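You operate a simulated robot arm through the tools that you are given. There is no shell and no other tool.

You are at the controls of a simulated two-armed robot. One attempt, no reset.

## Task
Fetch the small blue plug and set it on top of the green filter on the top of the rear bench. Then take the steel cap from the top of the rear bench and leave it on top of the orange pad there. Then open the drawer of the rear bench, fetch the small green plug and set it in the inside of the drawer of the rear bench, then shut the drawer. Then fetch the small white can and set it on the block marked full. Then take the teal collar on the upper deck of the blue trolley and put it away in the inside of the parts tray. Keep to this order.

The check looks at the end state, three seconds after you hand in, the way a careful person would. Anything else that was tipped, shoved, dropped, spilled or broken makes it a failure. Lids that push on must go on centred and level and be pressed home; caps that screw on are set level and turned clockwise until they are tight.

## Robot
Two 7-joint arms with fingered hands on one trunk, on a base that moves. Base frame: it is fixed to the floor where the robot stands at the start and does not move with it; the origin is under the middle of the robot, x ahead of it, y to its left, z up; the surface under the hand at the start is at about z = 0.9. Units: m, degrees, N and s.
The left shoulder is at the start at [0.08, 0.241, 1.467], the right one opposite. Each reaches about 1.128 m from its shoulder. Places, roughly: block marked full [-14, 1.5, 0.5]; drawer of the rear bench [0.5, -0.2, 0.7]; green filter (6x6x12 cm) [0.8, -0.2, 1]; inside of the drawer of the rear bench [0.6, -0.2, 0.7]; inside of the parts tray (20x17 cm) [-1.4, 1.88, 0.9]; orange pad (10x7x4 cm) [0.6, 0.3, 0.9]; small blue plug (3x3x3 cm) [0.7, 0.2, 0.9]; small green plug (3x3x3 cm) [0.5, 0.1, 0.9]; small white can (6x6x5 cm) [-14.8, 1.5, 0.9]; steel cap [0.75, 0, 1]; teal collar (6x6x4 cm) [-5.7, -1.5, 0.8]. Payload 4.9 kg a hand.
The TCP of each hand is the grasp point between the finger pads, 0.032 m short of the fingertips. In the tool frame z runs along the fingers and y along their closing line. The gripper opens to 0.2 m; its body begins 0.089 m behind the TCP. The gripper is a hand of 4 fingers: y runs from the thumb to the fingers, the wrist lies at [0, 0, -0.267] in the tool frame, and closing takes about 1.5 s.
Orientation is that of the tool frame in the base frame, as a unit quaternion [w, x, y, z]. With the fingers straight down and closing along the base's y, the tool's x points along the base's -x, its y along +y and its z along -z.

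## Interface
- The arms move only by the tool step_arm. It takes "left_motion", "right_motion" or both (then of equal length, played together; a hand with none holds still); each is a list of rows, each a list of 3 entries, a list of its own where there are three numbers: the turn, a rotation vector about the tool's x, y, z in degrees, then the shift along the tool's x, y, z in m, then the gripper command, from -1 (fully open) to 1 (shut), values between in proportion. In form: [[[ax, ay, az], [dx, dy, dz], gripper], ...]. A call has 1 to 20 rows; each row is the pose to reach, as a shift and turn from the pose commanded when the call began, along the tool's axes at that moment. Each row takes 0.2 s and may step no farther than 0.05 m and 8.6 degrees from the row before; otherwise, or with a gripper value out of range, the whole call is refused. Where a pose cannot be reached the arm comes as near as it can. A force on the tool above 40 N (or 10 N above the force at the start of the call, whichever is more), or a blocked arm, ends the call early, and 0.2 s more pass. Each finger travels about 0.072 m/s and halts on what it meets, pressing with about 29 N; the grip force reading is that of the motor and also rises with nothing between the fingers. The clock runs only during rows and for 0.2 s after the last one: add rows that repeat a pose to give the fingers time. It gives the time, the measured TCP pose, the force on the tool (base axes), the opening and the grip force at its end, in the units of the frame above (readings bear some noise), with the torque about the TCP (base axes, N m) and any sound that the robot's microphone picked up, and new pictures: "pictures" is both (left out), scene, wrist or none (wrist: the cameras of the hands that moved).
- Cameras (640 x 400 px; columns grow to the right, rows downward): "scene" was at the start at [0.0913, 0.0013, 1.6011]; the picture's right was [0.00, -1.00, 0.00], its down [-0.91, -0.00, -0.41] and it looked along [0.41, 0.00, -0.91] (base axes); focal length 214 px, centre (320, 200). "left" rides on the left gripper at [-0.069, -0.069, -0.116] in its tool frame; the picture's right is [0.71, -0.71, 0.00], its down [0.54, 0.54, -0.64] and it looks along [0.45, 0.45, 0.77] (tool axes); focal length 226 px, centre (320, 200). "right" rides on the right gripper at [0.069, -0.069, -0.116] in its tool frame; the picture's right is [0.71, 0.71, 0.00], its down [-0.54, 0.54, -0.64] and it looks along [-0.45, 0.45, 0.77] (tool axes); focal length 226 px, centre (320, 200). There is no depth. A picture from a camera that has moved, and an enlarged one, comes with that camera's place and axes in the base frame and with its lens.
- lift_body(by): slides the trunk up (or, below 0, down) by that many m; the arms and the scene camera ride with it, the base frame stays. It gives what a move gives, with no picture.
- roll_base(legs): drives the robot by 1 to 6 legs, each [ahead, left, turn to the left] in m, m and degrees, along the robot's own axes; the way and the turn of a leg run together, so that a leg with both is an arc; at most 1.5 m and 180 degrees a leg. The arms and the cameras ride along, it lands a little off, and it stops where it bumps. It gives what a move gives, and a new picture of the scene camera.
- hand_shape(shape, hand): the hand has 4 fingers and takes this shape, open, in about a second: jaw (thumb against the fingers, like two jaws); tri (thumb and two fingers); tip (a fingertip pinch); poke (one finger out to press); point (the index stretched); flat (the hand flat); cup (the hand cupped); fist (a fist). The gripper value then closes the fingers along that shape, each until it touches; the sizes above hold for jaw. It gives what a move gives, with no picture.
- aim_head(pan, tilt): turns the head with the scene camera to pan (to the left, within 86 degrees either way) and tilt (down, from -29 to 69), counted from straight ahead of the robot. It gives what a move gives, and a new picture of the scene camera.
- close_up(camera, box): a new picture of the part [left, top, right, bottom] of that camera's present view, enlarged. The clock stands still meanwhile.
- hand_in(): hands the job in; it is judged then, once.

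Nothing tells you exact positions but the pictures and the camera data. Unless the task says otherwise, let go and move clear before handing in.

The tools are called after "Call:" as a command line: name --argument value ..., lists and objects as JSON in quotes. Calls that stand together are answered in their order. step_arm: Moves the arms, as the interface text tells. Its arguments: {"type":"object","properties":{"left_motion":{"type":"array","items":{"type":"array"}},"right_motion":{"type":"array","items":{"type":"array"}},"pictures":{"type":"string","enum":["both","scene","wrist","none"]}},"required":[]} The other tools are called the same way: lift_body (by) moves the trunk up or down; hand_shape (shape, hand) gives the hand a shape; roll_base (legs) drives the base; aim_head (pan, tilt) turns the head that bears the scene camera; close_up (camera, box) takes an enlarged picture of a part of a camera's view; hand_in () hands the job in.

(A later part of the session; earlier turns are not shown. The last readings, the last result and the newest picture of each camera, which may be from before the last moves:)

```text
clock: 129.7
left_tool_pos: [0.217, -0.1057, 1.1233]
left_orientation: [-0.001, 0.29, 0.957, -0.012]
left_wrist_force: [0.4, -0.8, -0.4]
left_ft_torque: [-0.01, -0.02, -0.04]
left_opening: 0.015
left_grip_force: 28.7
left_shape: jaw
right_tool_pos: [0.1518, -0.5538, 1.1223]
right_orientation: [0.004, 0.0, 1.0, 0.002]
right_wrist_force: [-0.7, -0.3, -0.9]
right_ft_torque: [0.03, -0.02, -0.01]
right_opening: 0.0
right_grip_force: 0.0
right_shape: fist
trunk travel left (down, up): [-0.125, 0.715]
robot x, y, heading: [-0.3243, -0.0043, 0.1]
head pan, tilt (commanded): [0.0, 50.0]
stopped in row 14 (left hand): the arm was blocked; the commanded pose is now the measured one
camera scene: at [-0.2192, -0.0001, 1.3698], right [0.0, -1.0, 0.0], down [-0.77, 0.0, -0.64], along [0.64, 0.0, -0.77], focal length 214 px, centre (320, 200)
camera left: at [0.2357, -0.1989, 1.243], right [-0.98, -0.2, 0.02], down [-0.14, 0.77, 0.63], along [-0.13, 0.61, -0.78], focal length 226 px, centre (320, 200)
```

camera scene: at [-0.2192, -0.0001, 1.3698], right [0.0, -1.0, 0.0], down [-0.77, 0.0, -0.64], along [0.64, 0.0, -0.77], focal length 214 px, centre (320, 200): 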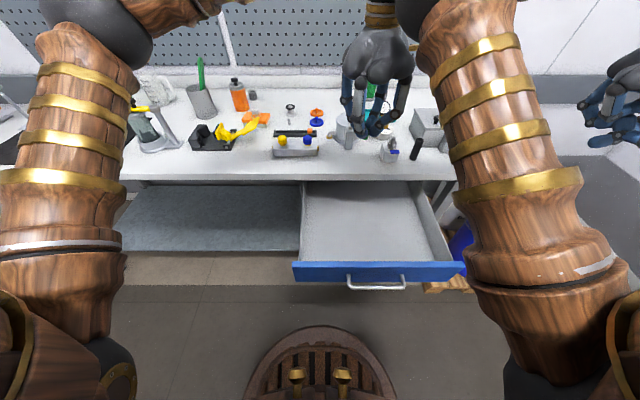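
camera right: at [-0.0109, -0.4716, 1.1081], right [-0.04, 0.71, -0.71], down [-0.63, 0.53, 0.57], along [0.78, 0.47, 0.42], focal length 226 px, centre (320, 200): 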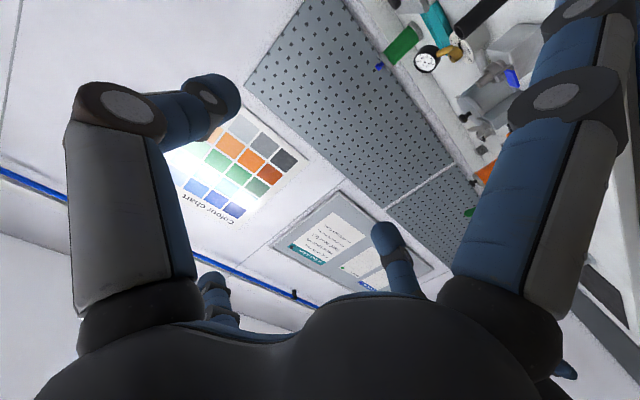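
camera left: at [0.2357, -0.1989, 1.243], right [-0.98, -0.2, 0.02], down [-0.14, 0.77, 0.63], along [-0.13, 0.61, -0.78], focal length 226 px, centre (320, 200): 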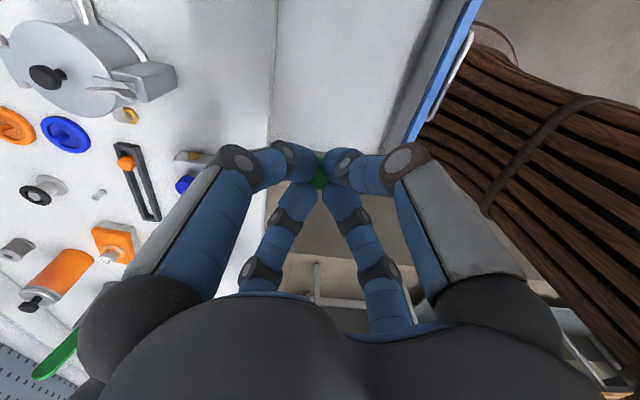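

The left wrist met the right arm's elbow, which hangs over the drawer area. I'll back the left hand off and move the right arm farther right and back.

Call:
step_arm --left_motion '[[[0, 0, 0], [-0.004, 0.043, 0], 1.0], [[0, 0, 4], [-0.008, 0.086, 0], 1.0], [[0, 0, 8], [-0.011, 0.1276, 0], 1.0], [[0, 0, 11.3], [-0.011, 0.1276, 0], 1.0]]' --pictures "none"

Call:
step_arm --right_motion '[[[0, 0, 0], [0.03, -0.035, 0], 0], [[0, 0, 0], [0.06, -0.07, 0], 0], [[0, 0, 0], [0.09, -0.105, 0], 0], [[0, 0, 0], [0.12, -0.14, 0], 0], [[0, 0, 0], [0.15, -0.175, 0], 0], [[0, 0, 0], [0.18, -0.21, 0], 0], [[0, 0, 0], [0.2, -0.25, 0], 0]]' --pictures "scene"

```text
clock: 130.7
left_tool_pos: [0.2964, -0.0069, 1.1202]
left_orientation: [0.0, 0.384, 0.923, -0.013]
left_wrist_force: [0.2, 0.0, 0.7]
left_ft_torque: [0.02, -0.05, 0.01]
left_opening: 0.0147
left_grip_force: 29.8
left_shape: jaw
right_tool_pos: [0.1517, -0.554, 1.1219]
right_orientation: [0.004, 0.0, 1.0, 0.001]
right_wrist_force: [0.5, -0.3, -0.2]
right_ft_torque: [0.06, -0.01, 0.03]
right_opening: 0.0
right_grip_force: 0.1
right_shape: fist
trunk travel left (down, up): [-0.125, 0.715]
robot x, y, heading: [-0.3287, 0.0022, -0.0]
head pan, tilt (commanded): [0.0, 50.0]
```

```text
clock: 132.3
left_tool_pos: [0.2958, -0.0076, 1.1212]
left_orientation: [0.0, 0.383, 0.923, -0.011]
left_wrist_force: [-0.1, 0.4, 0.5]
left_ft_torque: [0.05, 0.01, 0.03]
left_opening: 0.0148
left_grip_force: 28.3
left_shape: jaw
right_tool_pos: [-0.0472, -0.8054, 1.1186]
right_orientation: [0.004, -0.001, 1.0, 0.003]
right_wrist_force: [0.2, -0.2, -0.3]
right_ft_torque: [0.07, -0.04, 0.0]
right_opening: 0.0002
right_grip_force: 0.0
right_shape: fist
trunk travel left (down, up): [-0.125, 0.715]
robot x, y, heading: [-0.3264, 0.002, 0.0]
head pan, tilt (commanded): [0.0, 50.0]
camera scene: at [-0.2199, -0.0026, 1.3699], right [0.0, -1.0, 0.0], down [-0.77, 0.0, -0.64], along [0.64, 0.0, -0.77], focal length 214 px, centre (320, 200)
```

scene: 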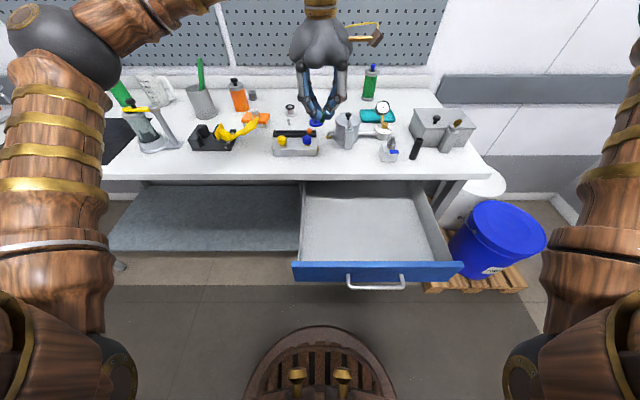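

The right arm is out of the way. Continuing the carry to above the drawer.

Call:
step_arm --left_motion '[[[0, 0, 0], [0.0011, -0.043, 0], 1.0], [[0, 0, 0], [0.0023, -0.086, 0], 1.0], [[0, 0, 0], [0.0034, -0.129, 0], 1.0], [[0, 0, 0], [0.0046, -0.172, 0], 1.0], [[0, 0, 0], [0.0057, -0.215, 0], 1.0], [[0, 0, 0], [0.0057, -0.215, 0], 1.0]]' --pictures "both"

```text
clock: 133.7
left_tool_pos: [0.1407, -0.1527, 1.1248]
left_orientation: [0.0, 0.383, 0.924, -0.013]
left_wrist_force: [0.1, 0.1, -0.1]
left_ft_torque: [-0.01, 0.0, 0.02]
left_opening: 0.0149
left_grip_force: 29.0
left_shape: jaw
right_tool_pos: [-0.0456, -0.8007, 1.1219]
right_orientation: [0.004, -0.001, 1.0, 0.001]
right_wrist_force: [-0.1, -0.3, 0.0]
right_ft_torque: [-0.01, -0.02, 0.0]
right_opening: 0.0001
right_grip_force: 0.1
right_shape: fist
trunk travel left (down, up): [-0.125, 0.715]
robot x, y, heading: [-0.3297, -0.0028, -0.0]
head pan, tilt (commanded): [0.0, 50.0]
camera scene: at [-0.2186, 0.001, 1.3698], right [0.0, -1.0, 0.0], down [-0.77, 0.0, -0.64], along [0.64, 0.0, -0.77], focal length 214 px, centre (320, 200)
camera left: at [0.1407, -0.2477, 1.2454], right [-1.0, 0.0, 0.01], down [0.01, 0.78, 0.62], along [-0.01, 0.62, -0.78], focal length 226 px, centre (320, 200)
```

scene: 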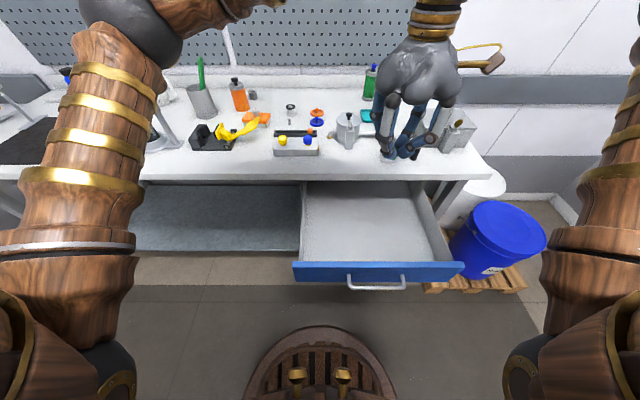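
left: 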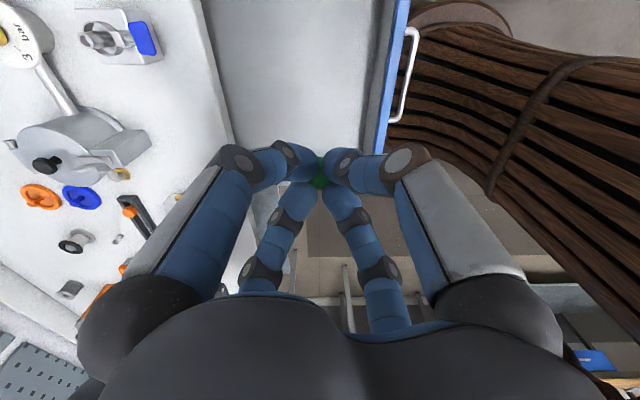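

Call:
step_arm --left_motion '[[[0, 0, 0], [0, 0, 0.045], 1.0], [[0, 0, 0], [0, 0, 0.09], 1.0], [[0, 0, 0], [0, 0, 0.135], 1.0], [[0, 0, 0], [0, 0, 0.18], 1.0], [[0, 0, 0], [0, 0, 0.22], 1.0], [[0, 0, 0], [0, 0, 0.26], 1.0], [[0, 0, 0], [0, 0, 0.3], 1.0], [[0, 0, 0], [0, 0, 0.3], 1.0]]' --pictures "both"

Call:
close_up --camera "scene" --box '[290, 100, 470, 290]'

```text
clock: 135.5
left_tool_pos: [0.1356, -0.1594, 0.825]
left_orientation: [-0.001, 0.384, 0.923, -0.013]
left_wrist_force: [-0.2, -0.7, 0.6]
left_ft_torque: [0.01, -0.02, 0.01]
left_opening: 0.0147
left_grip_force: 29.5
left_shape: jaw
right_tool_pos: [-0.0478, -0.8023, 1.1196]
right_orientation: [0.004, -0.001, 1.0, 0.001]
right_wrist_force: [0.5, 0.1, 0.6]
right_ft_torque: [0.01, 0.02, 0.01]
right_opening: 0.0
right_grip_force: 0.1
right_shape: fist
trunk travel left (down, up): [-0.125, 0.715]
robot x, y, heading: [-0.3262, 0.0024, 0.1]
head pan, tilt (commanded): [0.0, 50.0]
camera scene: at [-0.2197, 0.0001, 1.3699], right [0.0, -1.0, 0.0], down [-0.77, 0.0, -0.64], along [0.64, 0.0, -0.77], focal length 214 px, centre (320, 200)
camera left: at [0.1355, -0.2555, 0.9451], right [-1.0, 0.0, 0.01], down [0.01, 0.78, 0.62], along [-0.01, 0.62, -0.78], focal length 226 px, centre (320, 200)
```

scene: 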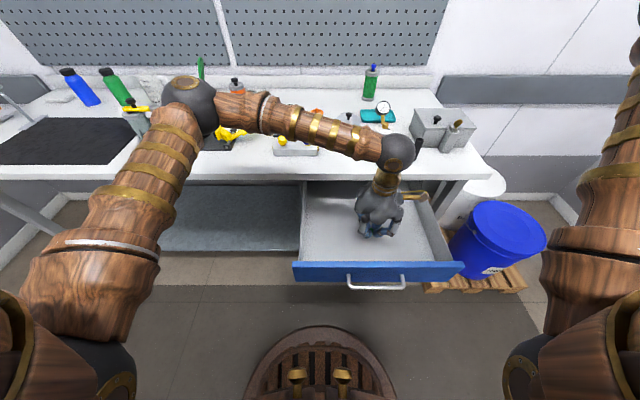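
left: 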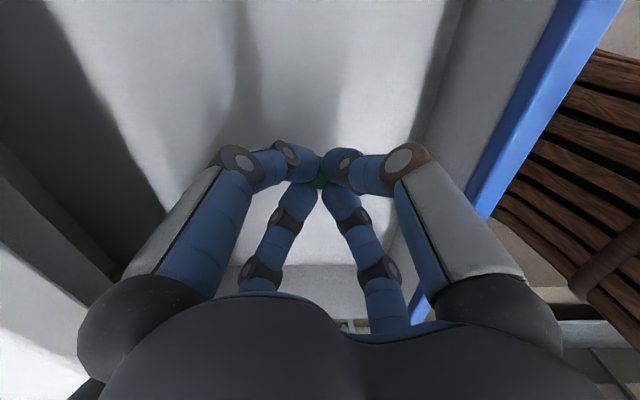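

```text
2.11 times, centred on (380, 195) of scene
camera zoom: at [-0.2197, 0.0001, 1.3699], right [0.0, -1.0, 0.0], down [-0.77, 0.0, -0.64], along [0.64, 0.0, -0.77], focal length 452 px, centre (194, 210)
```

zoom: 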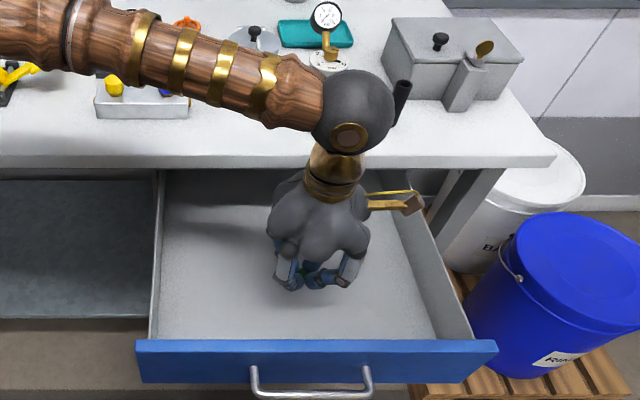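

The hand is inside the drawer with clearance all around. Lowering slowly to the floor.

Call:
step_arm --left_motion '[[[0, 0, 0], [0, 0, 0.015], 1.0], [[0, 0, 0], [0, 0, 0.03], 1.0], [[0, 0, 0], [0, 0, 0.04], 1.0], [[0, 0, 0], [0, 0, 0.045], 1.0], [[0, 0, 0], [0, 0, 0.045], 1.0]]' --pictures "none"

Call:
close_up --camera "left" --box '[240, 90, 400, 240]'

Call:
close_up --camera "scene" --box '[330, 170, 430, 260]'

```text
clock: 136.7
left_tool_pos: [0.1363, -0.1613, 0.7806]
left_orientation: [0.0, 0.384, 0.923, -0.013]
left_wrist_force: [-0.5, -0.9, 0.0]
left_ft_torque: [0.01, 0.01, -0.03]
left_opening: 0.0146
left_grip_force: 28.9
left_shape: jaw
right_tool_pos: [-0.0475, -0.8037, 1.1201]
right_orientation: [0.004, 0.001, 1.0, 0.002]
right_wrist_force: [0.3, 0.0, 0.3]
right_ft_torque: [0.02, 0.02, -0.01]
right_opening: 0.0002
right_grip_force: 0.1
right_shape: fist
trunk travel left (down, up): [-0.125, 0.715]
robot x, y, heading: [-0.3286, -0.0013, -0.0]
head pan, tilt (commanded): [0.0, 50.0]
```

```text
2.67 times, centred on (320, 165) of left
camera zoom: at [0.1361, -0.2568, 0.9001], right [-1.0, 0.0, 0.01], down [0.01, 0.78, 0.62], along [-0.01, 0.62, -0.78], focal length 603 px, centre (320, 293)
```

zoom: 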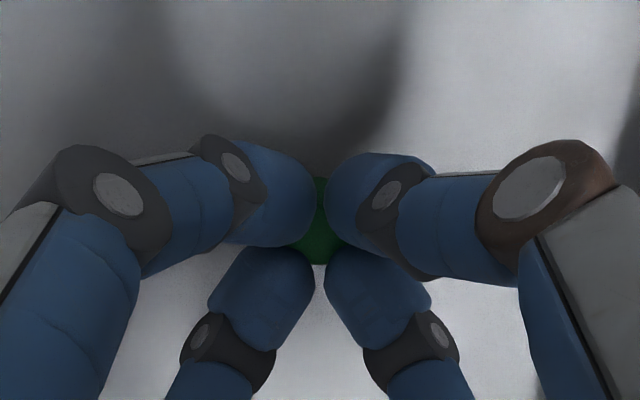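

```text
4.44 times, centred on (380, 215) of scene
camera zoom: at [-0.2192, -0.0001, 1.3698], right [0.0, -1.0, 0.0], down [-0.77, 0.0, -0.64], along [0.64, 0.0, -0.77], focal length 953 px, centre (53, 133)
```

zoom: 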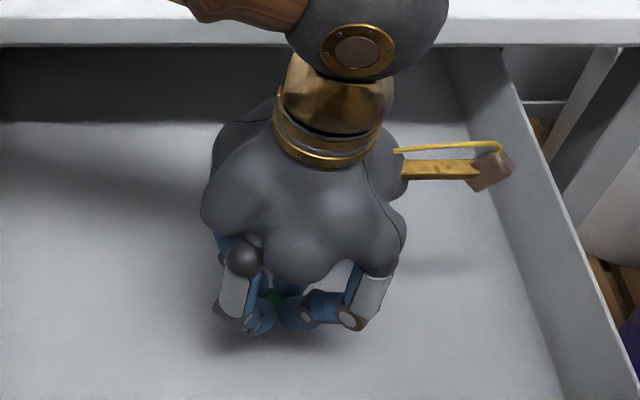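

Call:
step_arm --left_motion '[[[0, 0, 0], [0, 0, 0.003], 1.0], [[0, 0, 0], [0, 0, 0.006], 1.0], [[0, 0, 0], [0, 0, 0.008], 1.0], [[0, 0, 0], [0, 0, 0.008], 1.0]]' --pictures "none"

```text
clock: 137.7
left_tool_pos: [0.1358, -0.161, 0.7716]
left_orientation: [-0.001, 0.383, 0.924, -0.012]
left_wrist_force: [0.6, -0.2, -0.1]
left_ft_torque: [0.01, 0.05, 0.0]
left_opening: 0.0149
left_grip_force: 29.1
left_shape: jaw
right_tool_pos: [-0.0468, -0.803, 1.1201]
right_orientation: [0.004, -0.001, 1.0, 0.001]
right_wrist_force: [0.4, -0.6, -0.3]
right_ft_torque: [0.01, -0.01, 0.01]
right_opening: 0.0002
right_grip_force: 0.1
right_shape: fist
trunk travel left (down, up): [-0.125, 0.715]
robot x, y, heading: [-0.3294, 0.001, -0.1]
head pan, tilt (commanded): [0.0, 50.0]
```

Call:
step_arm --left_motion '[[[0, 0, 0], [0, 0, 0.002], 1.0], [[0, 0, 0], [0, 0, 0.004], 1.0], [[0, 0, 0], [0, 0, 0.006], 1.0], [[0, 0, 0], [0, 0, 0.006], 1.0]]' --pictures "none"

```text
clock: 138.7
left_tool_pos: [0.1363, -0.1623, 0.7702]
left_orientation: [0.002, 0.383, 0.924, -0.015]
left_wrist_force: [-0.5, 5.8, 28.4]
left_ft_torque: [0.12, 0.04, -0.01]
left_opening: 0.0152
left_grip_force: 29.0
left_shape: jaw
right_tool_pos: [-0.0473, -0.8023, 1.1211]
right_orientation: [0.004, -0.001, 1.0, 0.001]
right_wrist_force: [0.4, -0.5, -0.3]
right_ft_torque: [0.01, 0.02, 0.03]
right_opening: 0.0001
right_grip_force: 0.0
right_shape: fist
trunk travel left (down, up): [-0.125, 0.715]
robot x, y, heading: [-0.3298, -0.0, 0.4]
head pan, tilt (commanded): [0.0, 50.0]
stopped in row 4 (left hand): the force on the tool passed its limit at 41 N (the readings are from after the stop); the commanded pose is now the measured one
```

The plug has touched the drawer floor. I'll ease up a touch and release it gradually.

Call:
step_arm --left_motion '[[[0, 0, 0], [0, 0, -0.001], 1.0], [[0, 0, 0], [0, 0, -0.001], 0.85], [[0, 0, 0], [0, 0, -0.001], 0.75], [[0, 0, 0], [0, 0, -0.001], 0.65], [[0, 0, 0], [0, 0, -0.002], 0.5], [[0, 0, 0], [0, 0, -0.003], 0.4], [[0, 0, 0], [0, 0, -0.003], 0.4]]' --pictures "none"

Call:
close_up --camera "left" --box '[240, 90, 400, 240]'

```text
clock: 140.3
left_tool_pos: [0.1362, -0.1625, 0.7713]
left_orientation: [0.001, 0.384, 0.923, -0.014]
left_wrist_force: [0.2, 0.0, 0.0]
left_ft_torque: [0.0, 0.01, -0.03]
left_opening: 0.0594
left_grip_force: 0.0
left_shape: jaw
right_tool_pos: [-0.0474, -0.8031, 1.1212]
right_orientation: [0.005, 0.0, 1.0, 0.002]
right_wrist_force: [-0.2, -0.6, 0.1]
right_ft_torque: [-0.02, 0.03, 0.01]
right_opening: 0.0001
right_grip_force: 0.0
right_shape: fist
trunk travel left (down, up): [-0.125, 0.715]
robot x, y, heading: [-0.3249, -0.0012, 0.2]
head pan, tilt (commanded): [0.0, 50.0]
```

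```text
2.67 times, centred on (320, 165) of left
camera zoom: at [0.1362, -0.2577, 0.8911], right [-1.0, 0.0, 0.01], down [0.01, 0.78, 0.62], along [-0.01, 0.62, -0.78], focal length 603 px, centre (320, 293)
```

zoom: 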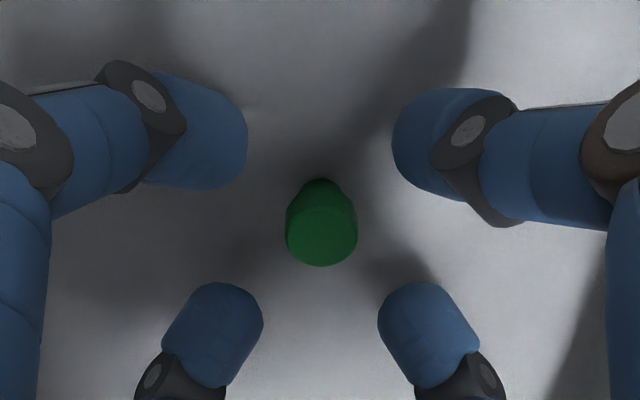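

The green plug stands upright on the drawer floor. I'll lift the hand straight out.

Call:
step_arm --left_motion '[[[0, 0, 0], [0, 0, -0.03], 0.4], [[0, 0, 0], [0, 0, -0.07], 0.4], [[0, 0, 0], [0, 0, -0.115], 0.4], [[0, 0, 0], [0, 0, -0.16], 0.4], [[0, 0, 0], [0, 0, -0.205], 0.4], [[0, 0, 0], [0, 0, -0.25], 0.4], [[0, 0, 0], [0, 0, -0.295], 0.4], [[0, 0, 0], [0, 0, -0.34], 0.4]]' --pictures "both"

Call:
close_up --camera "scene" --box '[290, 170, 470, 290]'

```text
clock: 142.1
left_tool_pos: [0.1387, -0.1535, 1.1114]
left_orientation: [0.002, 0.384, 0.923, -0.014]
left_wrist_force: [0.0, 0.0, -0.6]
left_ft_torque: [-0.02, -0.02, 0.0]
left_opening: 0.0597
left_grip_force: 0.0
left_shape: jaw
right_tool_pos: [-0.0479, -0.803, 1.1207]
right_orientation: [0.005, 0.0, 1.0, 0.002]
right_wrist_force: [-0.2, -0.6, 0.5]
right_ft_torque: [-0.02, -0.06, 0.0]
right_opening: 0.0
right_grip_force: 0.1
right_shape: fist
trunk travel left (down, up): [-0.125, 0.715]
robot x, y, heading: [-0.3279, -0.0054, 0.2]
head pan, tilt (commanded): [0.0, 50.0]
camera scene: at [-0.22, 0.0, 1.3698], right [0.0, -1.0, 0.0], down [-0.77, 0.0, -0.64], along [0.64, 0.0, -0.77], focal length 214 px, centre (320, 200)
camera left: at [0.1388, -0.2491, 1.2317], right [-1.0, 0.0, 0.01], down [0.01, 0.78, 0.62], along [-0.01, 0.62, -0.78], focal length 226 px, centre (320, 200)
```

scene: 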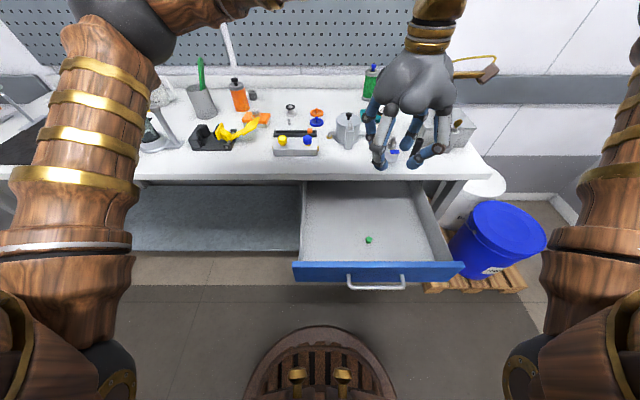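
left: 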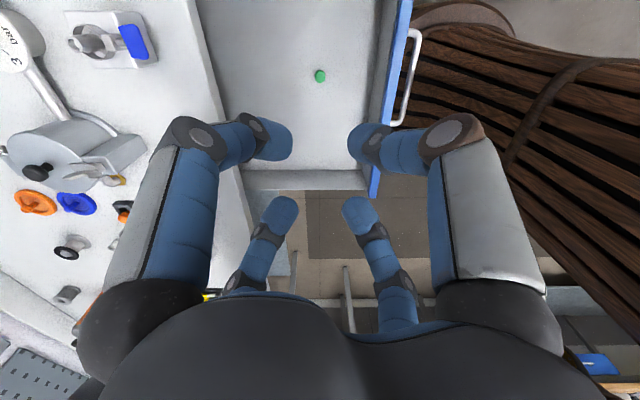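

```text
3.33 times, centred on (380, 230) of scene
camera zoom: at [-0.22, 0.0, 1.3698], right [0.0, -1.0, 0.0], down [-0.77, 0.0, -0.64], along [0.64, 0.0, -0.77], focal length 715 px, centre (120, 100)
```

zoom: 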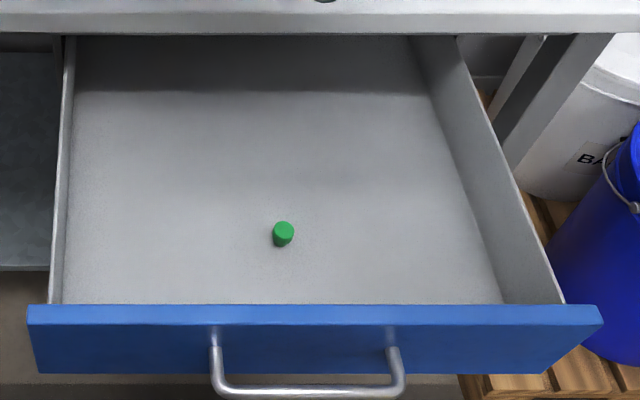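

The plug is standing safely inside. Now to shut the drawer: I'll back off, lower the trunk, make a fist and point it at the drawer front.

Call:
roll_base --legs '[[-0.48, 0, 0]]'

Call:
hand_shape --shape "fist" --hand "left"

Call:
lift_body --by -0.08

Call:
step_arm --left_motion '[[[-7.08, -2.93, 2.93], [-0.008, 0.008, 0.022], -1], [[-14.15, -5.87, 5.87], [-0.016, 0.016, 0.044], -1], [[-21.2, -8.8, 8.8], [-0.024, 0.024, 0.066], -1], [[-28.3, -11.73, 11.73], [-0.032, 0.032, 0.088], -1], [[-35.4, -14.67, 14.67], [-0.04, 0.04, 0.11], -1], [[-42.45, -17.6, 17.6], [-0.047, 0.047, 0.132], -1], [[-49.5, -20.5, 20.5], [-0.055, 0.055, 0.154], -1], [[-56.6, -23.5, 23.5], [-0.063, 0.063, 0.176], -1], [[-63.7, -26.4, 26.4], [-0.071, 0.071, 0.198], -1], [[-70.75, -29.3, 29.3], [-0.078, 0.078, 0.22], -1], [[-77.8, -32.3, 32.3], [-0.086, 0.086, 0.242], -1], [[-84.9, -35.2, 35.2], [-0.094, 0.094, 0.265], -1]]' --pictures "both"

```text
clock: 144.9
left_tool_pos: [-0.3342, -0.1543, 1.1107]
left_orientation: [0.001, 0.384, 0.923, -0.013]
left_wrist_force: [0.7, 0.7, -0.4]
left_ft_torque: [0.05, 0.01, -0.04]
left_opening: 0.0598
left_grip_force: 0.0
left_shape: jaw
right_tool_pos: [-0.5237, -0.804, 1.1205]
right_orientation: [0.004, 0.001, 1.0, 0.001]
right_wrist_force: [-0.3, -0.4, 0.8]
right_ft_torque: [0.0, 0.0, -0.03]
right_opening: 0.0
right_grip_force: 0.0
right_shape: fist
trunk travel left (down, up): [-0.125, 0.715]
robot x, y, heading: [-0.8057, 0.0005, -0.1]
head pan, tilt (commanded): [0.0, 50.0]
camera scene: at [-0.6934, -0.0002, 1.3698], right [0.0, -1.0, 0.0], down [-0.77, 0.0, -0.64], along [0.64, 0.0, -0.77], focal length 214 px, centre (320, 200)
```

scene: 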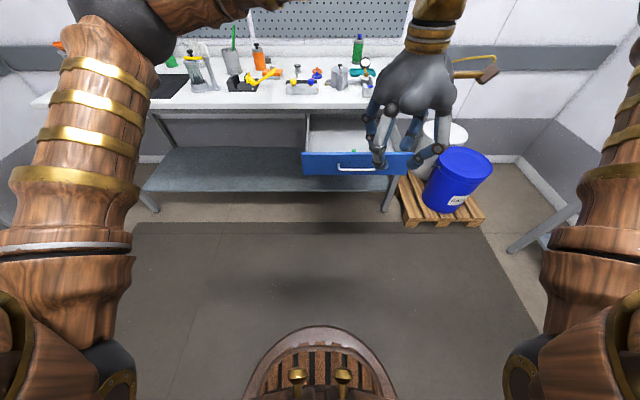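

```text
clock: 145.8
left_tool_pos: [-0.3334, -0.1561, 1.1105]
left_orientation: [0.001, 0.385, 0.923, -0.014]
left_wrist_force: [0.2, -0.5, -1.1]
left_ft_torque: [0.0, 0.03, 0.0]
left_opening: 0.0
left_grip_force: 0.2
left_shape: fist
right_tool_pos: [-0.5233, -0.8034, 1.121]
right_orientation: [0.005, 0.001, 1.0, 0.001]
right_wrist_force: [-0.7, 0.6, -0.2]
right_ft_torque: [0.05, 0.03, -0.02]
right_opening: 0.0002
right_grip_force: 0.1
right_shape: fist
trunk travel left (down, up): [-0.125, 0.715]
robot x, y, heading: [-0.8031, -0.0048, -0.2]
head pan, tilt (commanded): [0.0, 50.0]
```

```text
clock: 147.0
left_tool_pos: [-0.3343, -0.1556, 1.0317]
left_orientation: [0.001, 0.384, 0.923, -0.014]
left_wrist_force: [0.1, 0.1, -0.7]
left_ft_torque: [-0.06, 0.01, 0.03]
left_opening: 0.0
left_grip_force: 0.0
left_shape: fist
right_tool_pos: [-0.5234, -0.803, 1.0411]
right_orientation: [0.004, 0.001, 1.0, 0.0]
right_wrist_force: [-0.8, 0.1, -0.7]
right_ft_torque: [-0.03, -0.02, -0.03]
right_opening: 0.0001
right_grip_force: 0.1
right_shape: fist
trunk travel left (down, up): [-0.045, 0.795]
robot x, y, heading: [-0.7975, -0.0006, 0.1]
head pan, tilt (commanded): [0.0, 50.0]
```

```text
clock: 149.6
left_tool_pos: [-0.203, -0.1635, 0.7654]
left_orientation: [0.506, 0.496, 0.507, 0.491]
left_wrist_force: [-0.2, 0.1, -0.5]
left_ft_torque: [0.01, -0.03, 0.02]
left_opening: 0.0
left_grip_force: 0.1
left_shape: fist
right_tool_pos: [-0.5237, -0.8043, 1.0386]
right_orientation: [0.004, 0.001, 1.0, 0.002]
right_wrist_force: [0.2, -0.6, -0.2]
right_ft_torque: [0.01, 0.02, -0.01]
right_opening: 0.0
right_grip_force: 0.0
right_shape: fist
trunk travel left (down, up): [-0.045, 0.795]
robot x, y, heading: [-0.8018, -0.0008, 0.0]
head pan, tilt (commanded): [0.0, 50.0]
camera scene: at [-0.6926, -0.0008, 1.2899], right [0.0, -1.0, 0.0], down [-0.77, 0.0, -0.64], along [0.64, 0.0, -0.77], focal length 214 px, centre (320, 200)
camera left: at [-0.3212, -0.2341, 0.7001], right [0.0, 0.69, -0.73], down [-0.64, 0.56, 0.53], along [0.77, 0.46, 0.44], focal length 226 px, centre (320, 200)
```

scene: 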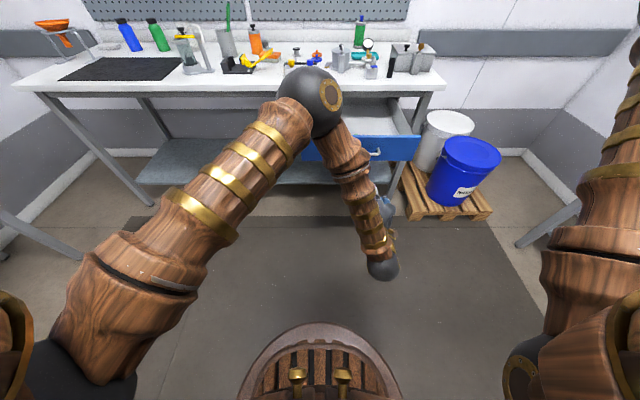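
left: 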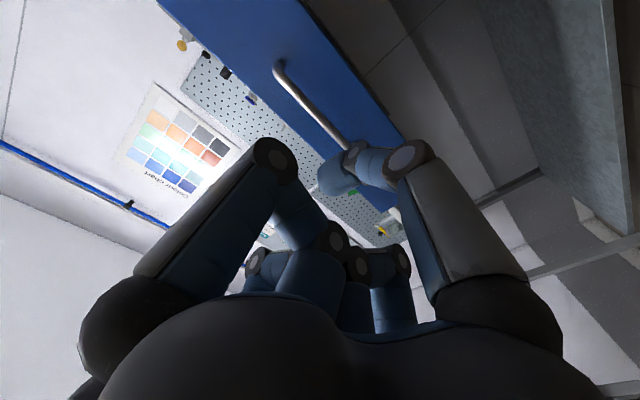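

The fist is aimed at the handle. I'll close most of the gap with the base, then push slowly with the arm so the plug stays standing.

Call:
roll_base --legs '[[0.11, 0, 0]]'

Call:
aim_head --pan -8 --tilt 38

Call:
close_up --camera "left" --box '[180, 0, 500, 220]'

Call:
close_up --camera "scene" --box '[260, 110, 440, 260]'

```text
clock: 150.8
left_tool_pos: [-0.0943, -0.1636, 0.7646]
left_orientation: [0.505, 0.498, 0.507, 0.489]
left_wrist_force: [-0.5, -0.5, 0.5]
left_ft_torque: [-0.01, -0.01, 0.02]
left_opening: 0.0
left_grip_force: 0.0
left_shape: fist
right_tool_pos: [-0.4125, -0.8028, 1.0405]
right_orientation: [0.004, 0.001, 1.0, 0.002]
right_wrist_force: [0.3, -0.7, 0.5]
right_ft_torque: [0.01, 0.08, 0.01]
right_opening: 0.0
right_grip_force: 0.0
right_shape: fist
trunk travel left (down, up): [-0.045, 0.795]
robot x, y, heading: [-0.6919, -0.0033, -0.2]
head pan, tilt (commanded): [0.0, 50.0]
camera scene: at [-0.5829, -0.0003, 1.2898], right [0.0, -1.0, 0.0], down [-0.77, 0.0, -0.64], along [0.64, 0.0, -0.77], focal length 214 px, centre (320, 200)
```

scene: 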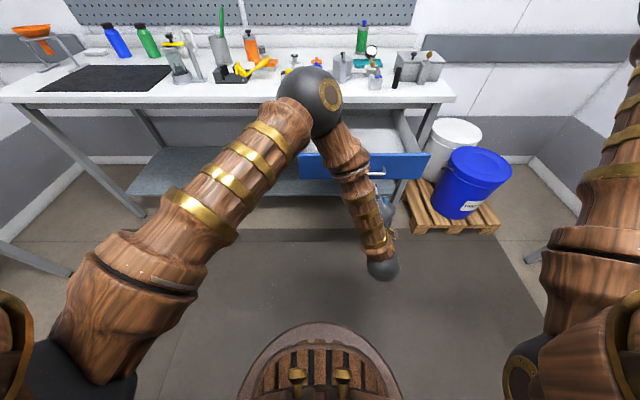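

```text
clock: 151.5
left_tool_pos: [-0.0942, -0.1636, 0.7647]
left_orientation: [0.506, 0.497, 0.508, 0.49]
left_wrist_force: [-0.4, 0.1, -0.6]
left_ft_torque: [0.03, 0.01, -0.01]
left_opening: 0.0
left_grip_force: 0.1
left_shape: fist
right_tool_pos: [-0.4156, -0.8036, 1.0402]
right_orientation: [0.004, 0.002, 1.0, 0.003]
right_wrist_force: [-0.3, -0.2, -0.1]
right_ft_torque: [0.03, -0.01, -0.02]
right_opening: 0.0
right_grip_force: 0.0
right_shape: fist
trunk travel left (down, up): [-0.045, 0.795]
robot x, y, heading: [-0.6926, 0.0028, -0.1]
head pan, tilt (commanded): [-8.0, 38.0]
camera scene: at [-0.5755, -0.0124, 1.307], right [-0.14, -0.99, 0.0], down [-0.61, 0.09, -0.79], along [0.78, -0.11, -0.62], focal length 214 px, centre (320, 200)
```

scene: 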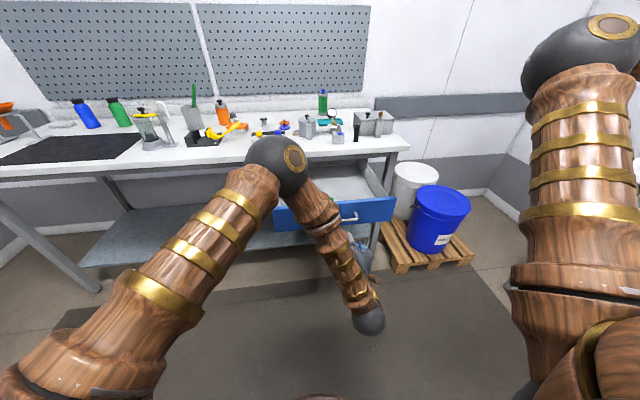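

```text
1.82 times, centred on (340, 110) of left
camera zoom: at [-0.2125, -0.2343, 0.7006], right [0.0, 0.69, -0.73], down [-0.64, 0.56, 0.53], along [0.77, 0.46, 0.44], focal length 411 px, centre (284, 364)
```

zoom: 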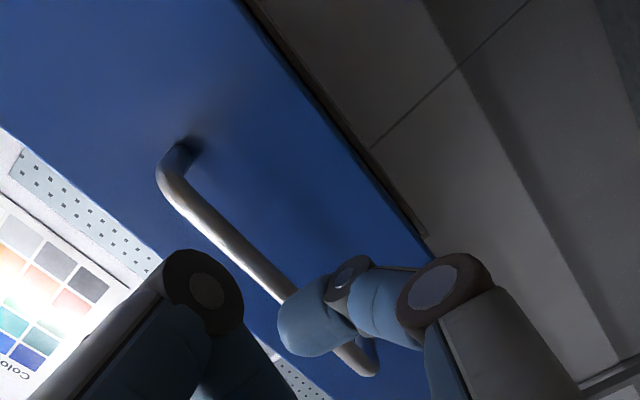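

```text
2.67 times, centred on (350, 185) of scene
camera zoom: at [-0.5755, -0.0124, 1.307], right [-0.14, -0.99, 0.0], down [-0.61, 0.09, -0.79], along [0.78, -0.11, -0.62], focal length 572 px, centre (240, 240)
```

zoom: 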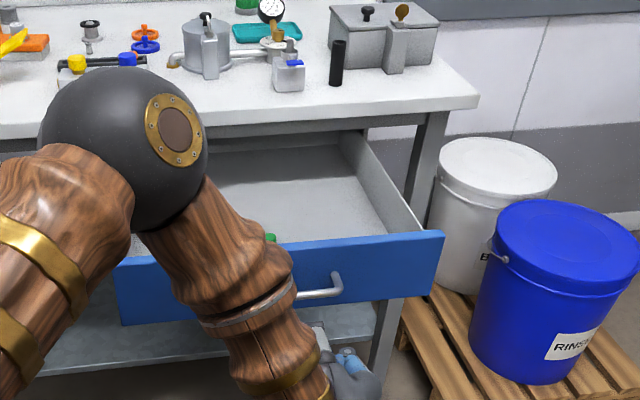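

Call:
step_arm --left_motion '[[[0, 0, 0], [0, 0, 0.01], -1], [[0, 0, 0], [0, 0, 0.02], -1], [[0, 0, 0], [0, 0, 0.03], -1], [[0, 0, 0], [0, 0, 0.04], -1], [[0, 0, 0], [0, 0, 0.05], -1], [[0, 0, 0], [0, 0, 0.06], -1], [[0, 0, 0], [0, 0, 0.07], -1], [[0, 0, 0], [0, 0, 0.08], -1], [[0, 0, 0], [0, 0, 0.09], -1], [[0, 0, 0], [0, 0, 0.1], -1], [[0, 0, 0], [0, 0, 0.11], -1], [[0, 0, 0], [0, 0, 0.12], -1]]' --pictures "none"

Call:
close_up --camera "left" --box '[180, 0, 500, 220]'

Call:
close_up --camera "scene" --box '[260, 110, 440, 260]'

```text
clock: 154.1
left_tool_pos: [0.0263, -0.1642, 0.7637]
left_orientation: [0.506, 0.497, 0.507, 0.49]
left_wrist_force: [0.0, 0.1, -0.3]
left_ft_torque: [0.0, -0.04, -0.02]
left_opening: 0.0001
left_grip_force: 0.1
left_shape: fist
right_tool_pos: [-0.4139, -0.803, 1.0398]
right_orientation: [0.005, 0.0, 1.0, 0.002]
right_wrist_force: [0.6, 0.0, 0.2]
right_ft_torque: [-0.01, 0.0, 0.02]
right_opening: 0.0003
right_grip_force: 0.2
right_shape: fist
trunk travel left (down, up): [-0.045, 0.795]
robot x, y, heading: [-0.6937, 0.0016, -0.1]
head pan, tilt (commanded): [-8.0, 38.0]
```

```text
1.82 times, centred on (340, 110) of left
camera zoom: at [-0.092, -0.2352, 0.6995], right [0.0, 0.69, -0.73], down [-0.64, 0.56, 0.53], along [0.77, 0.46, 0.44], focal length 411 px, centre (284, 364)
```

zoom: 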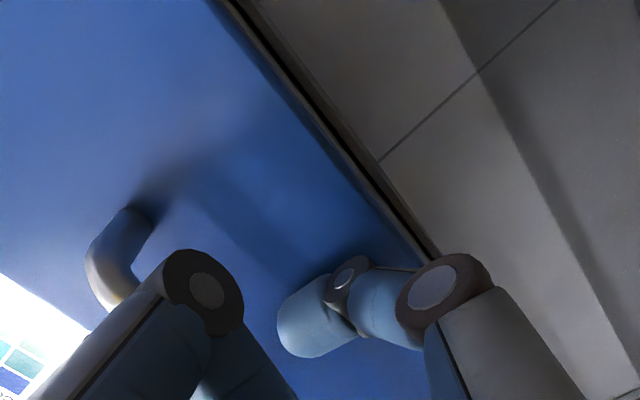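

```text
2.67 times, centred on (350, 185) of scene
camera zoom: at [-0.5749, -0.0124, 1.307], right [-0.14, -0.99, 0.0], down [-0.61, 0.09, -0.79], along [0.78, -0.11, -0.62], focal length 572 px, centre (240, 240)
```

zoom: 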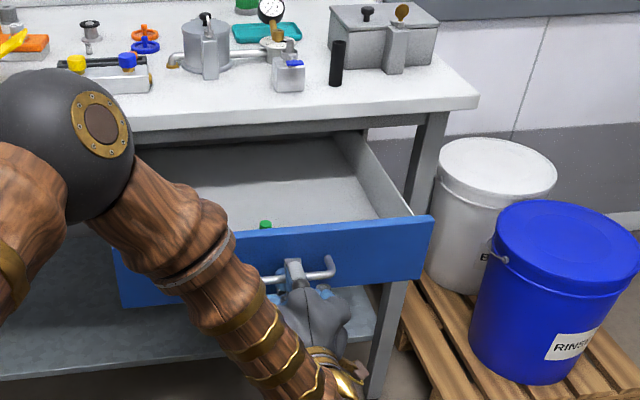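

The fist is pushing the bar and the drawer is sliding in smoothly, with the plug upright. Continuing.

Call:
step_arm --left_motion '[[[0, 0, 0], [0, 0, 0.01], -1], [[0, 0, 0], [0, 0, 0.02], -1], [[0, 0, 0], [0, 0, 0.03], -1], [[0, 0, 0], [0, 0, 0.04], -1], [[0, 0, 0], [0, 0, 0.05], -1], [[0, 0, 0], [0, 0, 0.06], -1], [[0, 0, 0], [0, 0, 0.07], -1], [[0, 0, 0], [0, 0, 0.08], -1], [[0, 0, 0], [0, 0, 0.09], -1], [[0, 0, 0], [0, 0, 0.1], -1], [[0, 0, 0], [0, 0, 0.11], -1], [[0, 0, 0], [0, 0, 0.12], -1]]' --pictures "none"

Call:
close_up --camera "scene" --box '[260, 110, 440, 260]'

Call:
close_up --camera "left" --box '[0, 0, 640, 400]'

```text
clock: 156.7
left_tool_pos: [0.1467, -0.164, 0.7613]
left_orientation: [0.507, 0.496, 0.507, 0.49]
left_wrist_force: [0.1, 0.2, 0.3]
left_ft_torque: [-0.01, -0.03, 0.03]
left_opening: 0.0002
left_grip_force: 0.1
left_shape: fist
right_tool_pos: [-0.4126, -0.8045, 1.0407]
right_orientation: [0.005, 0.001, 1.0, 0.002]
right_wrist_force: [0.6, -0.1, 0.0]
right_ft_torque: [-0.01, 0.02, -0.01]
right_opening: 0.0
right_grip_force: 0.0
right_shape: fist
trunk travel left (down, up): [-0.045, 0.795]
robot x, y, heading: [-0.6932, -0.0032, -0.1]
head pan, tilt (commanded): [-8.0, 38.0]
```

```text
2.67 times, centred on (350, 185) of scene
camera zoom: at [-0.5749, -0.0124, 1.307], right [-0.14, -0.99, 0.0], down [-0.61, 0.09, -0.79], along [0.78, -0.11, -0.62], focal length 572 px, centre (240, 240)
```

zoom: 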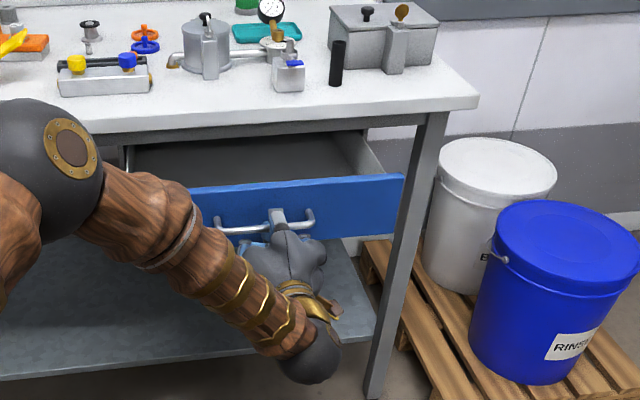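

```text
1.00 times, centred on (320, 200) of left (not enlarged: the box is as wide or as high as the picture)
camera zoom: at [0.0282, -0.2354, 0.6979], right [0.0, 0.69, -0.73], down [-0.64, 0.56, 0.53], along [0.77, 0.46, 0.44], focal length 226 px, centre (320, 200)
```

zoom: 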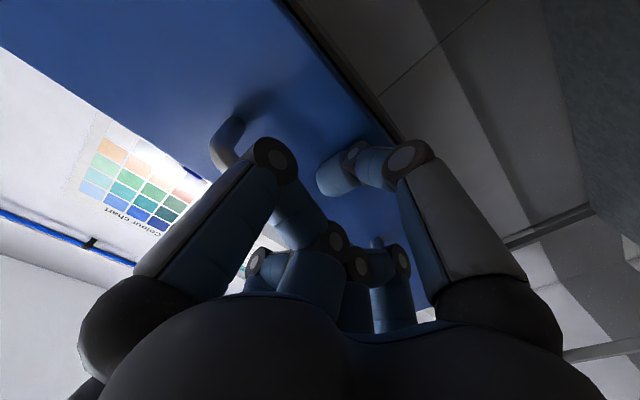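

Call:
roll_base --legs '[[0.04, 0, 0], [0.04, 0, 0]]'

Call:
close_up --camera "scene" --box '[260, 110, 440, 260]'

```text
clock: 158.1
left_tool_pos: [0.2251, -0.1656, 0.7633]
left_orientation: [0.506, 0.496, 0.508, 0.49]
left_wrist_force: [-0.3, 0.4, -0.3]
left_ft_torque: [-0.01, -0.03, -0.01]
left_opening: 0.0
left_grip_force: 0.1
left_shape: fist
right_tool_pos: [-0.3346, -0.8033, 1.0401]
right_orientation: [0.004, 0.001, 1.0, 0.001]
right_wrist_force: [0.8, 0.3, -1.5]
right_ft_torque: [0.01, 0.01, -0.04]
right_opening: 0.0001
right_grip_force: 0.1
right_shape: fist
trunk travel left (down, up): [-0.045, 0.795]
robot x, y, heading: [-0.6105, -0.0004, -0.2]
head pan, tilt (commanded): [-8.0, 38.0]
camera scene: at [-0.4962, -0.013, 1.3071], right [-0.14, -0.99, 0.0], down [-0.61, 0.09, -0.79], along [0.78, -0.11, -0.62], focal length 214 px, centre (320, 200)
```

scene: 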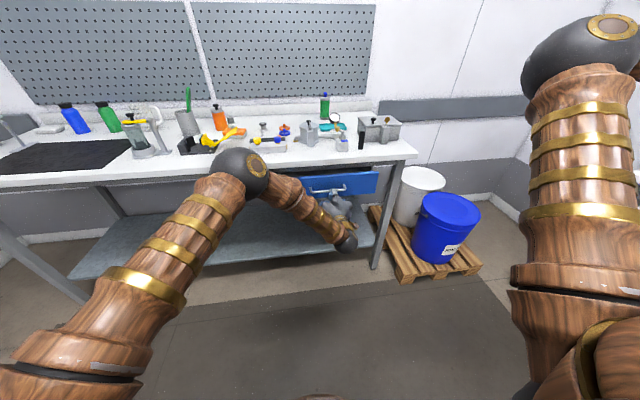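

```text
2.67 times, centred on (350, 185) of scene
camera zoom: at [-0.4962, -0.013, 1.3071], right [-0.14, -0.99, 0.0], down [-0.61, 0.09, -0.79], along [0.78, -0.11, -0.62], focal length 572 px, centre (240, 240)
```

zoom: 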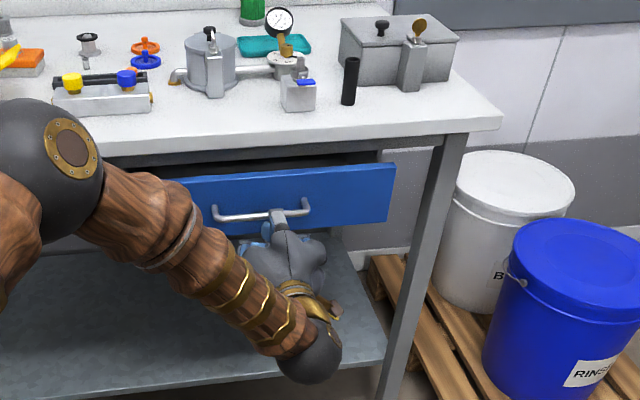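

Call:
step_arm --left_motion '[[[0, 0, 0], [0, 0, 0.008], -1], [[0, 0, 0], [0, 0, 0.016], -1], [[0, 0, 0], [0, 0, 0.024], -1], [[0, 0, 0], [0, 0, 0.032], -1], [[0, 0, 0], [0, 0, 0.04], -1], [[0, 0, 0], [0, 0, 0.048], -1], [[0, 0, 0], [0, 0, 0.056], -1], [[0, 0, 0], [0, 0, 0.064], -1]]' --pictures "none"

Call:
close_up --camera "scene" --box '[260, 110, 440, 260]'

```text
clock: 159.9
left_tool_pos: [0.2903, -0.1651, 0.7616]
left_orientation: [0.505, 0.496, 0.509, 0.49]
left_wrist_force: [-0.5, 0.1, 0.9]
left_ft_torque: [-0.01, 0.0, 0.02]
left_opening: 0.0
left_grip_force: 0.2
left_shape: fist
right_tool_pos: [-0.3337, -0.8039, 1.0407]
right_orientation: [0.004, 0.0, 1.0, 0.001]
right_wrist_force: [0.0, 0.5, 0.5]
right_ft_torque: [0.0, 0.01, 0.0]
right_opening: 0.0002
right_grip_force: 0.1
right_shape: fist
trunk travel left (down, up): [-0.045, 0.795]
robot x, y, heading: [-0.6142, 0.0021, 0.0]
head pan, tilt (commanded): [-8.0, 38.0]
```

```text
2.67 times, centred on (350, 185) of scene
camera zoom: at [-0.496, -0.0128, 1.307], right [-0.14, -0.99, 0.0], down [-0.61, 0.09, -0.79], along [0.78, -0.11, -0.62], focal length 572 px, centre (240, 240)
```

zoom: 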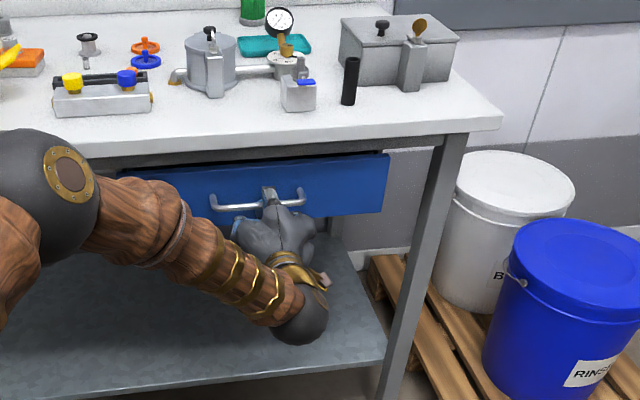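

Call:
step_arm --left_motion '[[[0, 0, 0], [0, 0, 0.006], -1], [[0, 0, 0], [0, 0, 0.012], -1], [[0, 0, 0], [0, 0, 0.018], -1], [[0, 0, 0], [0, 0, 0.023], -1], [[0, 0, 0], [0, 0, 0.028], -1]]' --pictures "none"

Call:
close_up --camera "scene" --box '[260, 110, 440, 260]'

```text
clock: 161.1
left_tool_pos: [0.3154, -0.1665, 0.7593]
left_orientation: [0.504, 0.498, 0.509, 0.488]
left_wrist_force: [-18.4, 2.8, -6.4]
left_ft_torque: [-0.01, 0.28, 0.02]
left_opening: 0.0
left_grip_force: 0.1
left_shape: fist
right_tool_pos: [-0.3346, -0.8035, 1.0395]
right_orientation: [0.004, 0.001, 1.0, 0.002]
right_wrist_force: [-0.7, -0.1, -0.3]
right_ft_torque: [0.02, 0.0, 0.01]
right_opening: 0.0
right_grip_force: 0.0
right_shape: fist
trunk travel left (down, up): [-0.045, 0.795]
robot x, y, heading: [-0.6127, -0.0018, 0.1]
head pan, tilt (commanded): [-8.0, 38.0]
```

```text
2.67 times, centred on (350, 185) of scene
camera zoom: at [-0.4972, -0.0126, 1.3069], right [-0.14, -0.99, 0.0], down [-0.61, 0.09, -0.79], along [0.78, -0.11, -0.62], focal length 572 px, centre (240, 240)
```

zoom: 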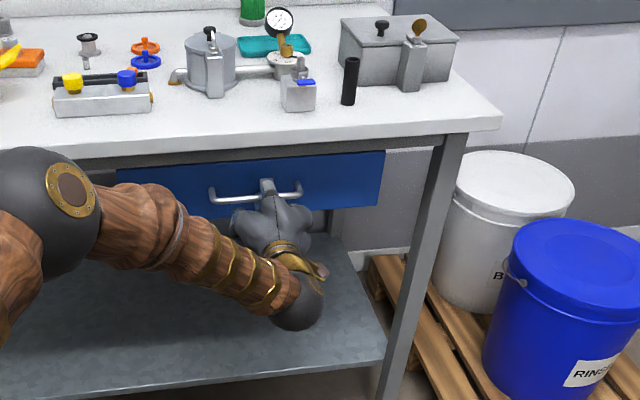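

Call:
step_arm --left_motion '[[[0, 0, 0], [0, 0, 0.003], -1], [[0, 0, 0], [0, 0, 0.006], -1], [[0, 0, 0], [0, 0, 0.006], -1]]' --pictures "none"

Call:
step_arm --left_motion '[[[0, 0, 0], [0, 0, -0.02], -1], [[0, 0, 0], [0, 0, -0.06], -1], [[0, 0, 0], [0, 0, -0.1], -1], [[0, 0, 0], [0, 0, -0.14], -1], [[0, 0, 0], [0, 0, -0.18], -1], [[0, 0, 0], [0, 0, -0.22], -1]]' --pictures "both"

Call:
close_up --camera "scene" --box '[260, 110, 440, 260]'

```text
clock: 162.0
left_tool_pos: [0.3177, -0.1682, 0.7579]
left_orientation: [0.505, 0.499, 0.509, 0.487]
left_wrist_force: [-13.3, 2.4, -1.5]
left_ft_torque: [0.02, 0.06, 0.03]
left_opening: 0.0
left_grip_force: 0.0
left_shape: fist
right_tool_pos: [-0.3355, -0.8036, 1.0395]
right_orientation: [0.004, 0.001, 1.0, 0.001]
right_wrist_force: [0.1, -0.1, -0.1]
right_ft_torque: [0.01, 0.05, 0.03]
right_opening: 0.0
right_grip_force: 0.0
right_shape: fist
trunk travel left (down, up): [-0.045, 0.795]
robot x, y, heading: [-0.616, 0.0008, -0.2]
head pan, tilt (commanded): [-8.0, 38.0]
stopped in row 3 (left hand): the force on the tool passed its limit at 45 N (the readings are from after the stop); the commanded pose is now the measured one
```

```text
clock: 163.4
left_tool_pos: [0.1, -0.1668, 0.761]
left_orientation: [0.504, 0.499, 0.508, 0.489]
left_wrist_force: [0.0, 0.0, -1.2]
left_ft_torque: [0.02, -0.01, 0.02]
left_opening: 0.0
left_grip_force: 0.0
left_shape: fist
right_tool_pos: [-0.3353, -0.8036, 1.0397]
right_orientation: [0.004, 0.002, 1.0, 0.002]
right_wrist_force: [-0.1, -0.6, -1.0]
right_ft_torque: [0.0, -0.05, 0.0]
right_opening: 0.0001
right_grip_force: 0.0
right_shape: fist
trunk travel left (down, up): [-0.045, 0.795]
robot x, y, heading: [-0.6155, 0.001, -0.3]
head pan, tilt (commanded): [-8.0, 38.0]
camera scene: at [-0.4973, -0.0131, 1.3071], right [-0.14, -0.99, 0.0], down [-0.61, 0.09, -0.79], along [0.78, -0.11, -0.62], focal length 214 px, centre (320, 200)
camera left: at [-0.0189, -0.2368, 0.6981], right [0.0, 0.69, -0.72], down [-0.63, 0.56, 0.54], along [0.78, 0.46, 0.43], focal length 226 px, centre (320, 200)
```

scene: 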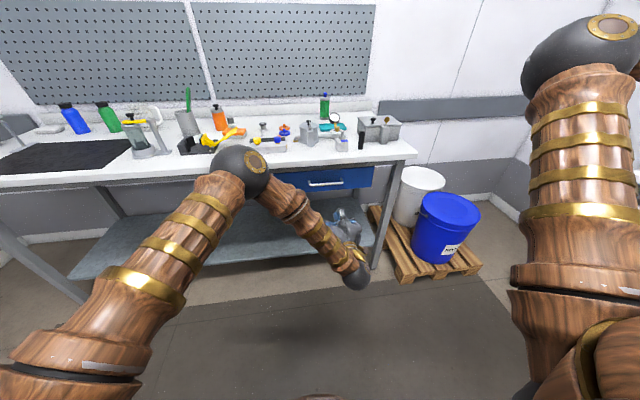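
left: 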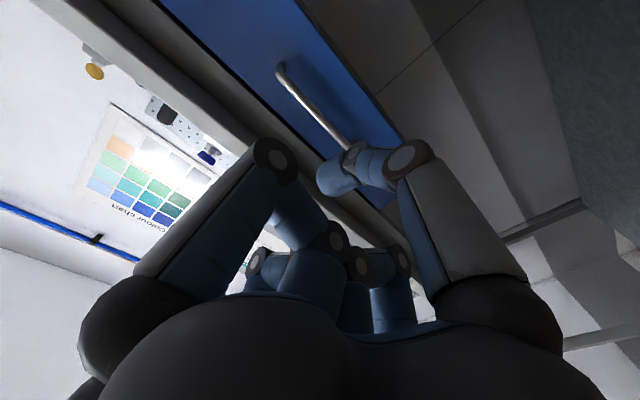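

```text
2.67 times, centred on (350, 185) of scene
camera zoom: at [-0.4973, -0.0131, 1.3071], right [-0.14, -0.99, 0.0], down [-0.61, 0.09, -0.79], along [0.78, -0.11, -0.62], focal length 572 px, centre (240, 240)
```

zoom: 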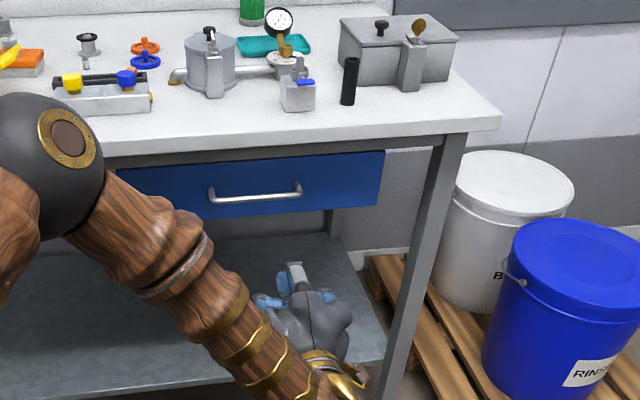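

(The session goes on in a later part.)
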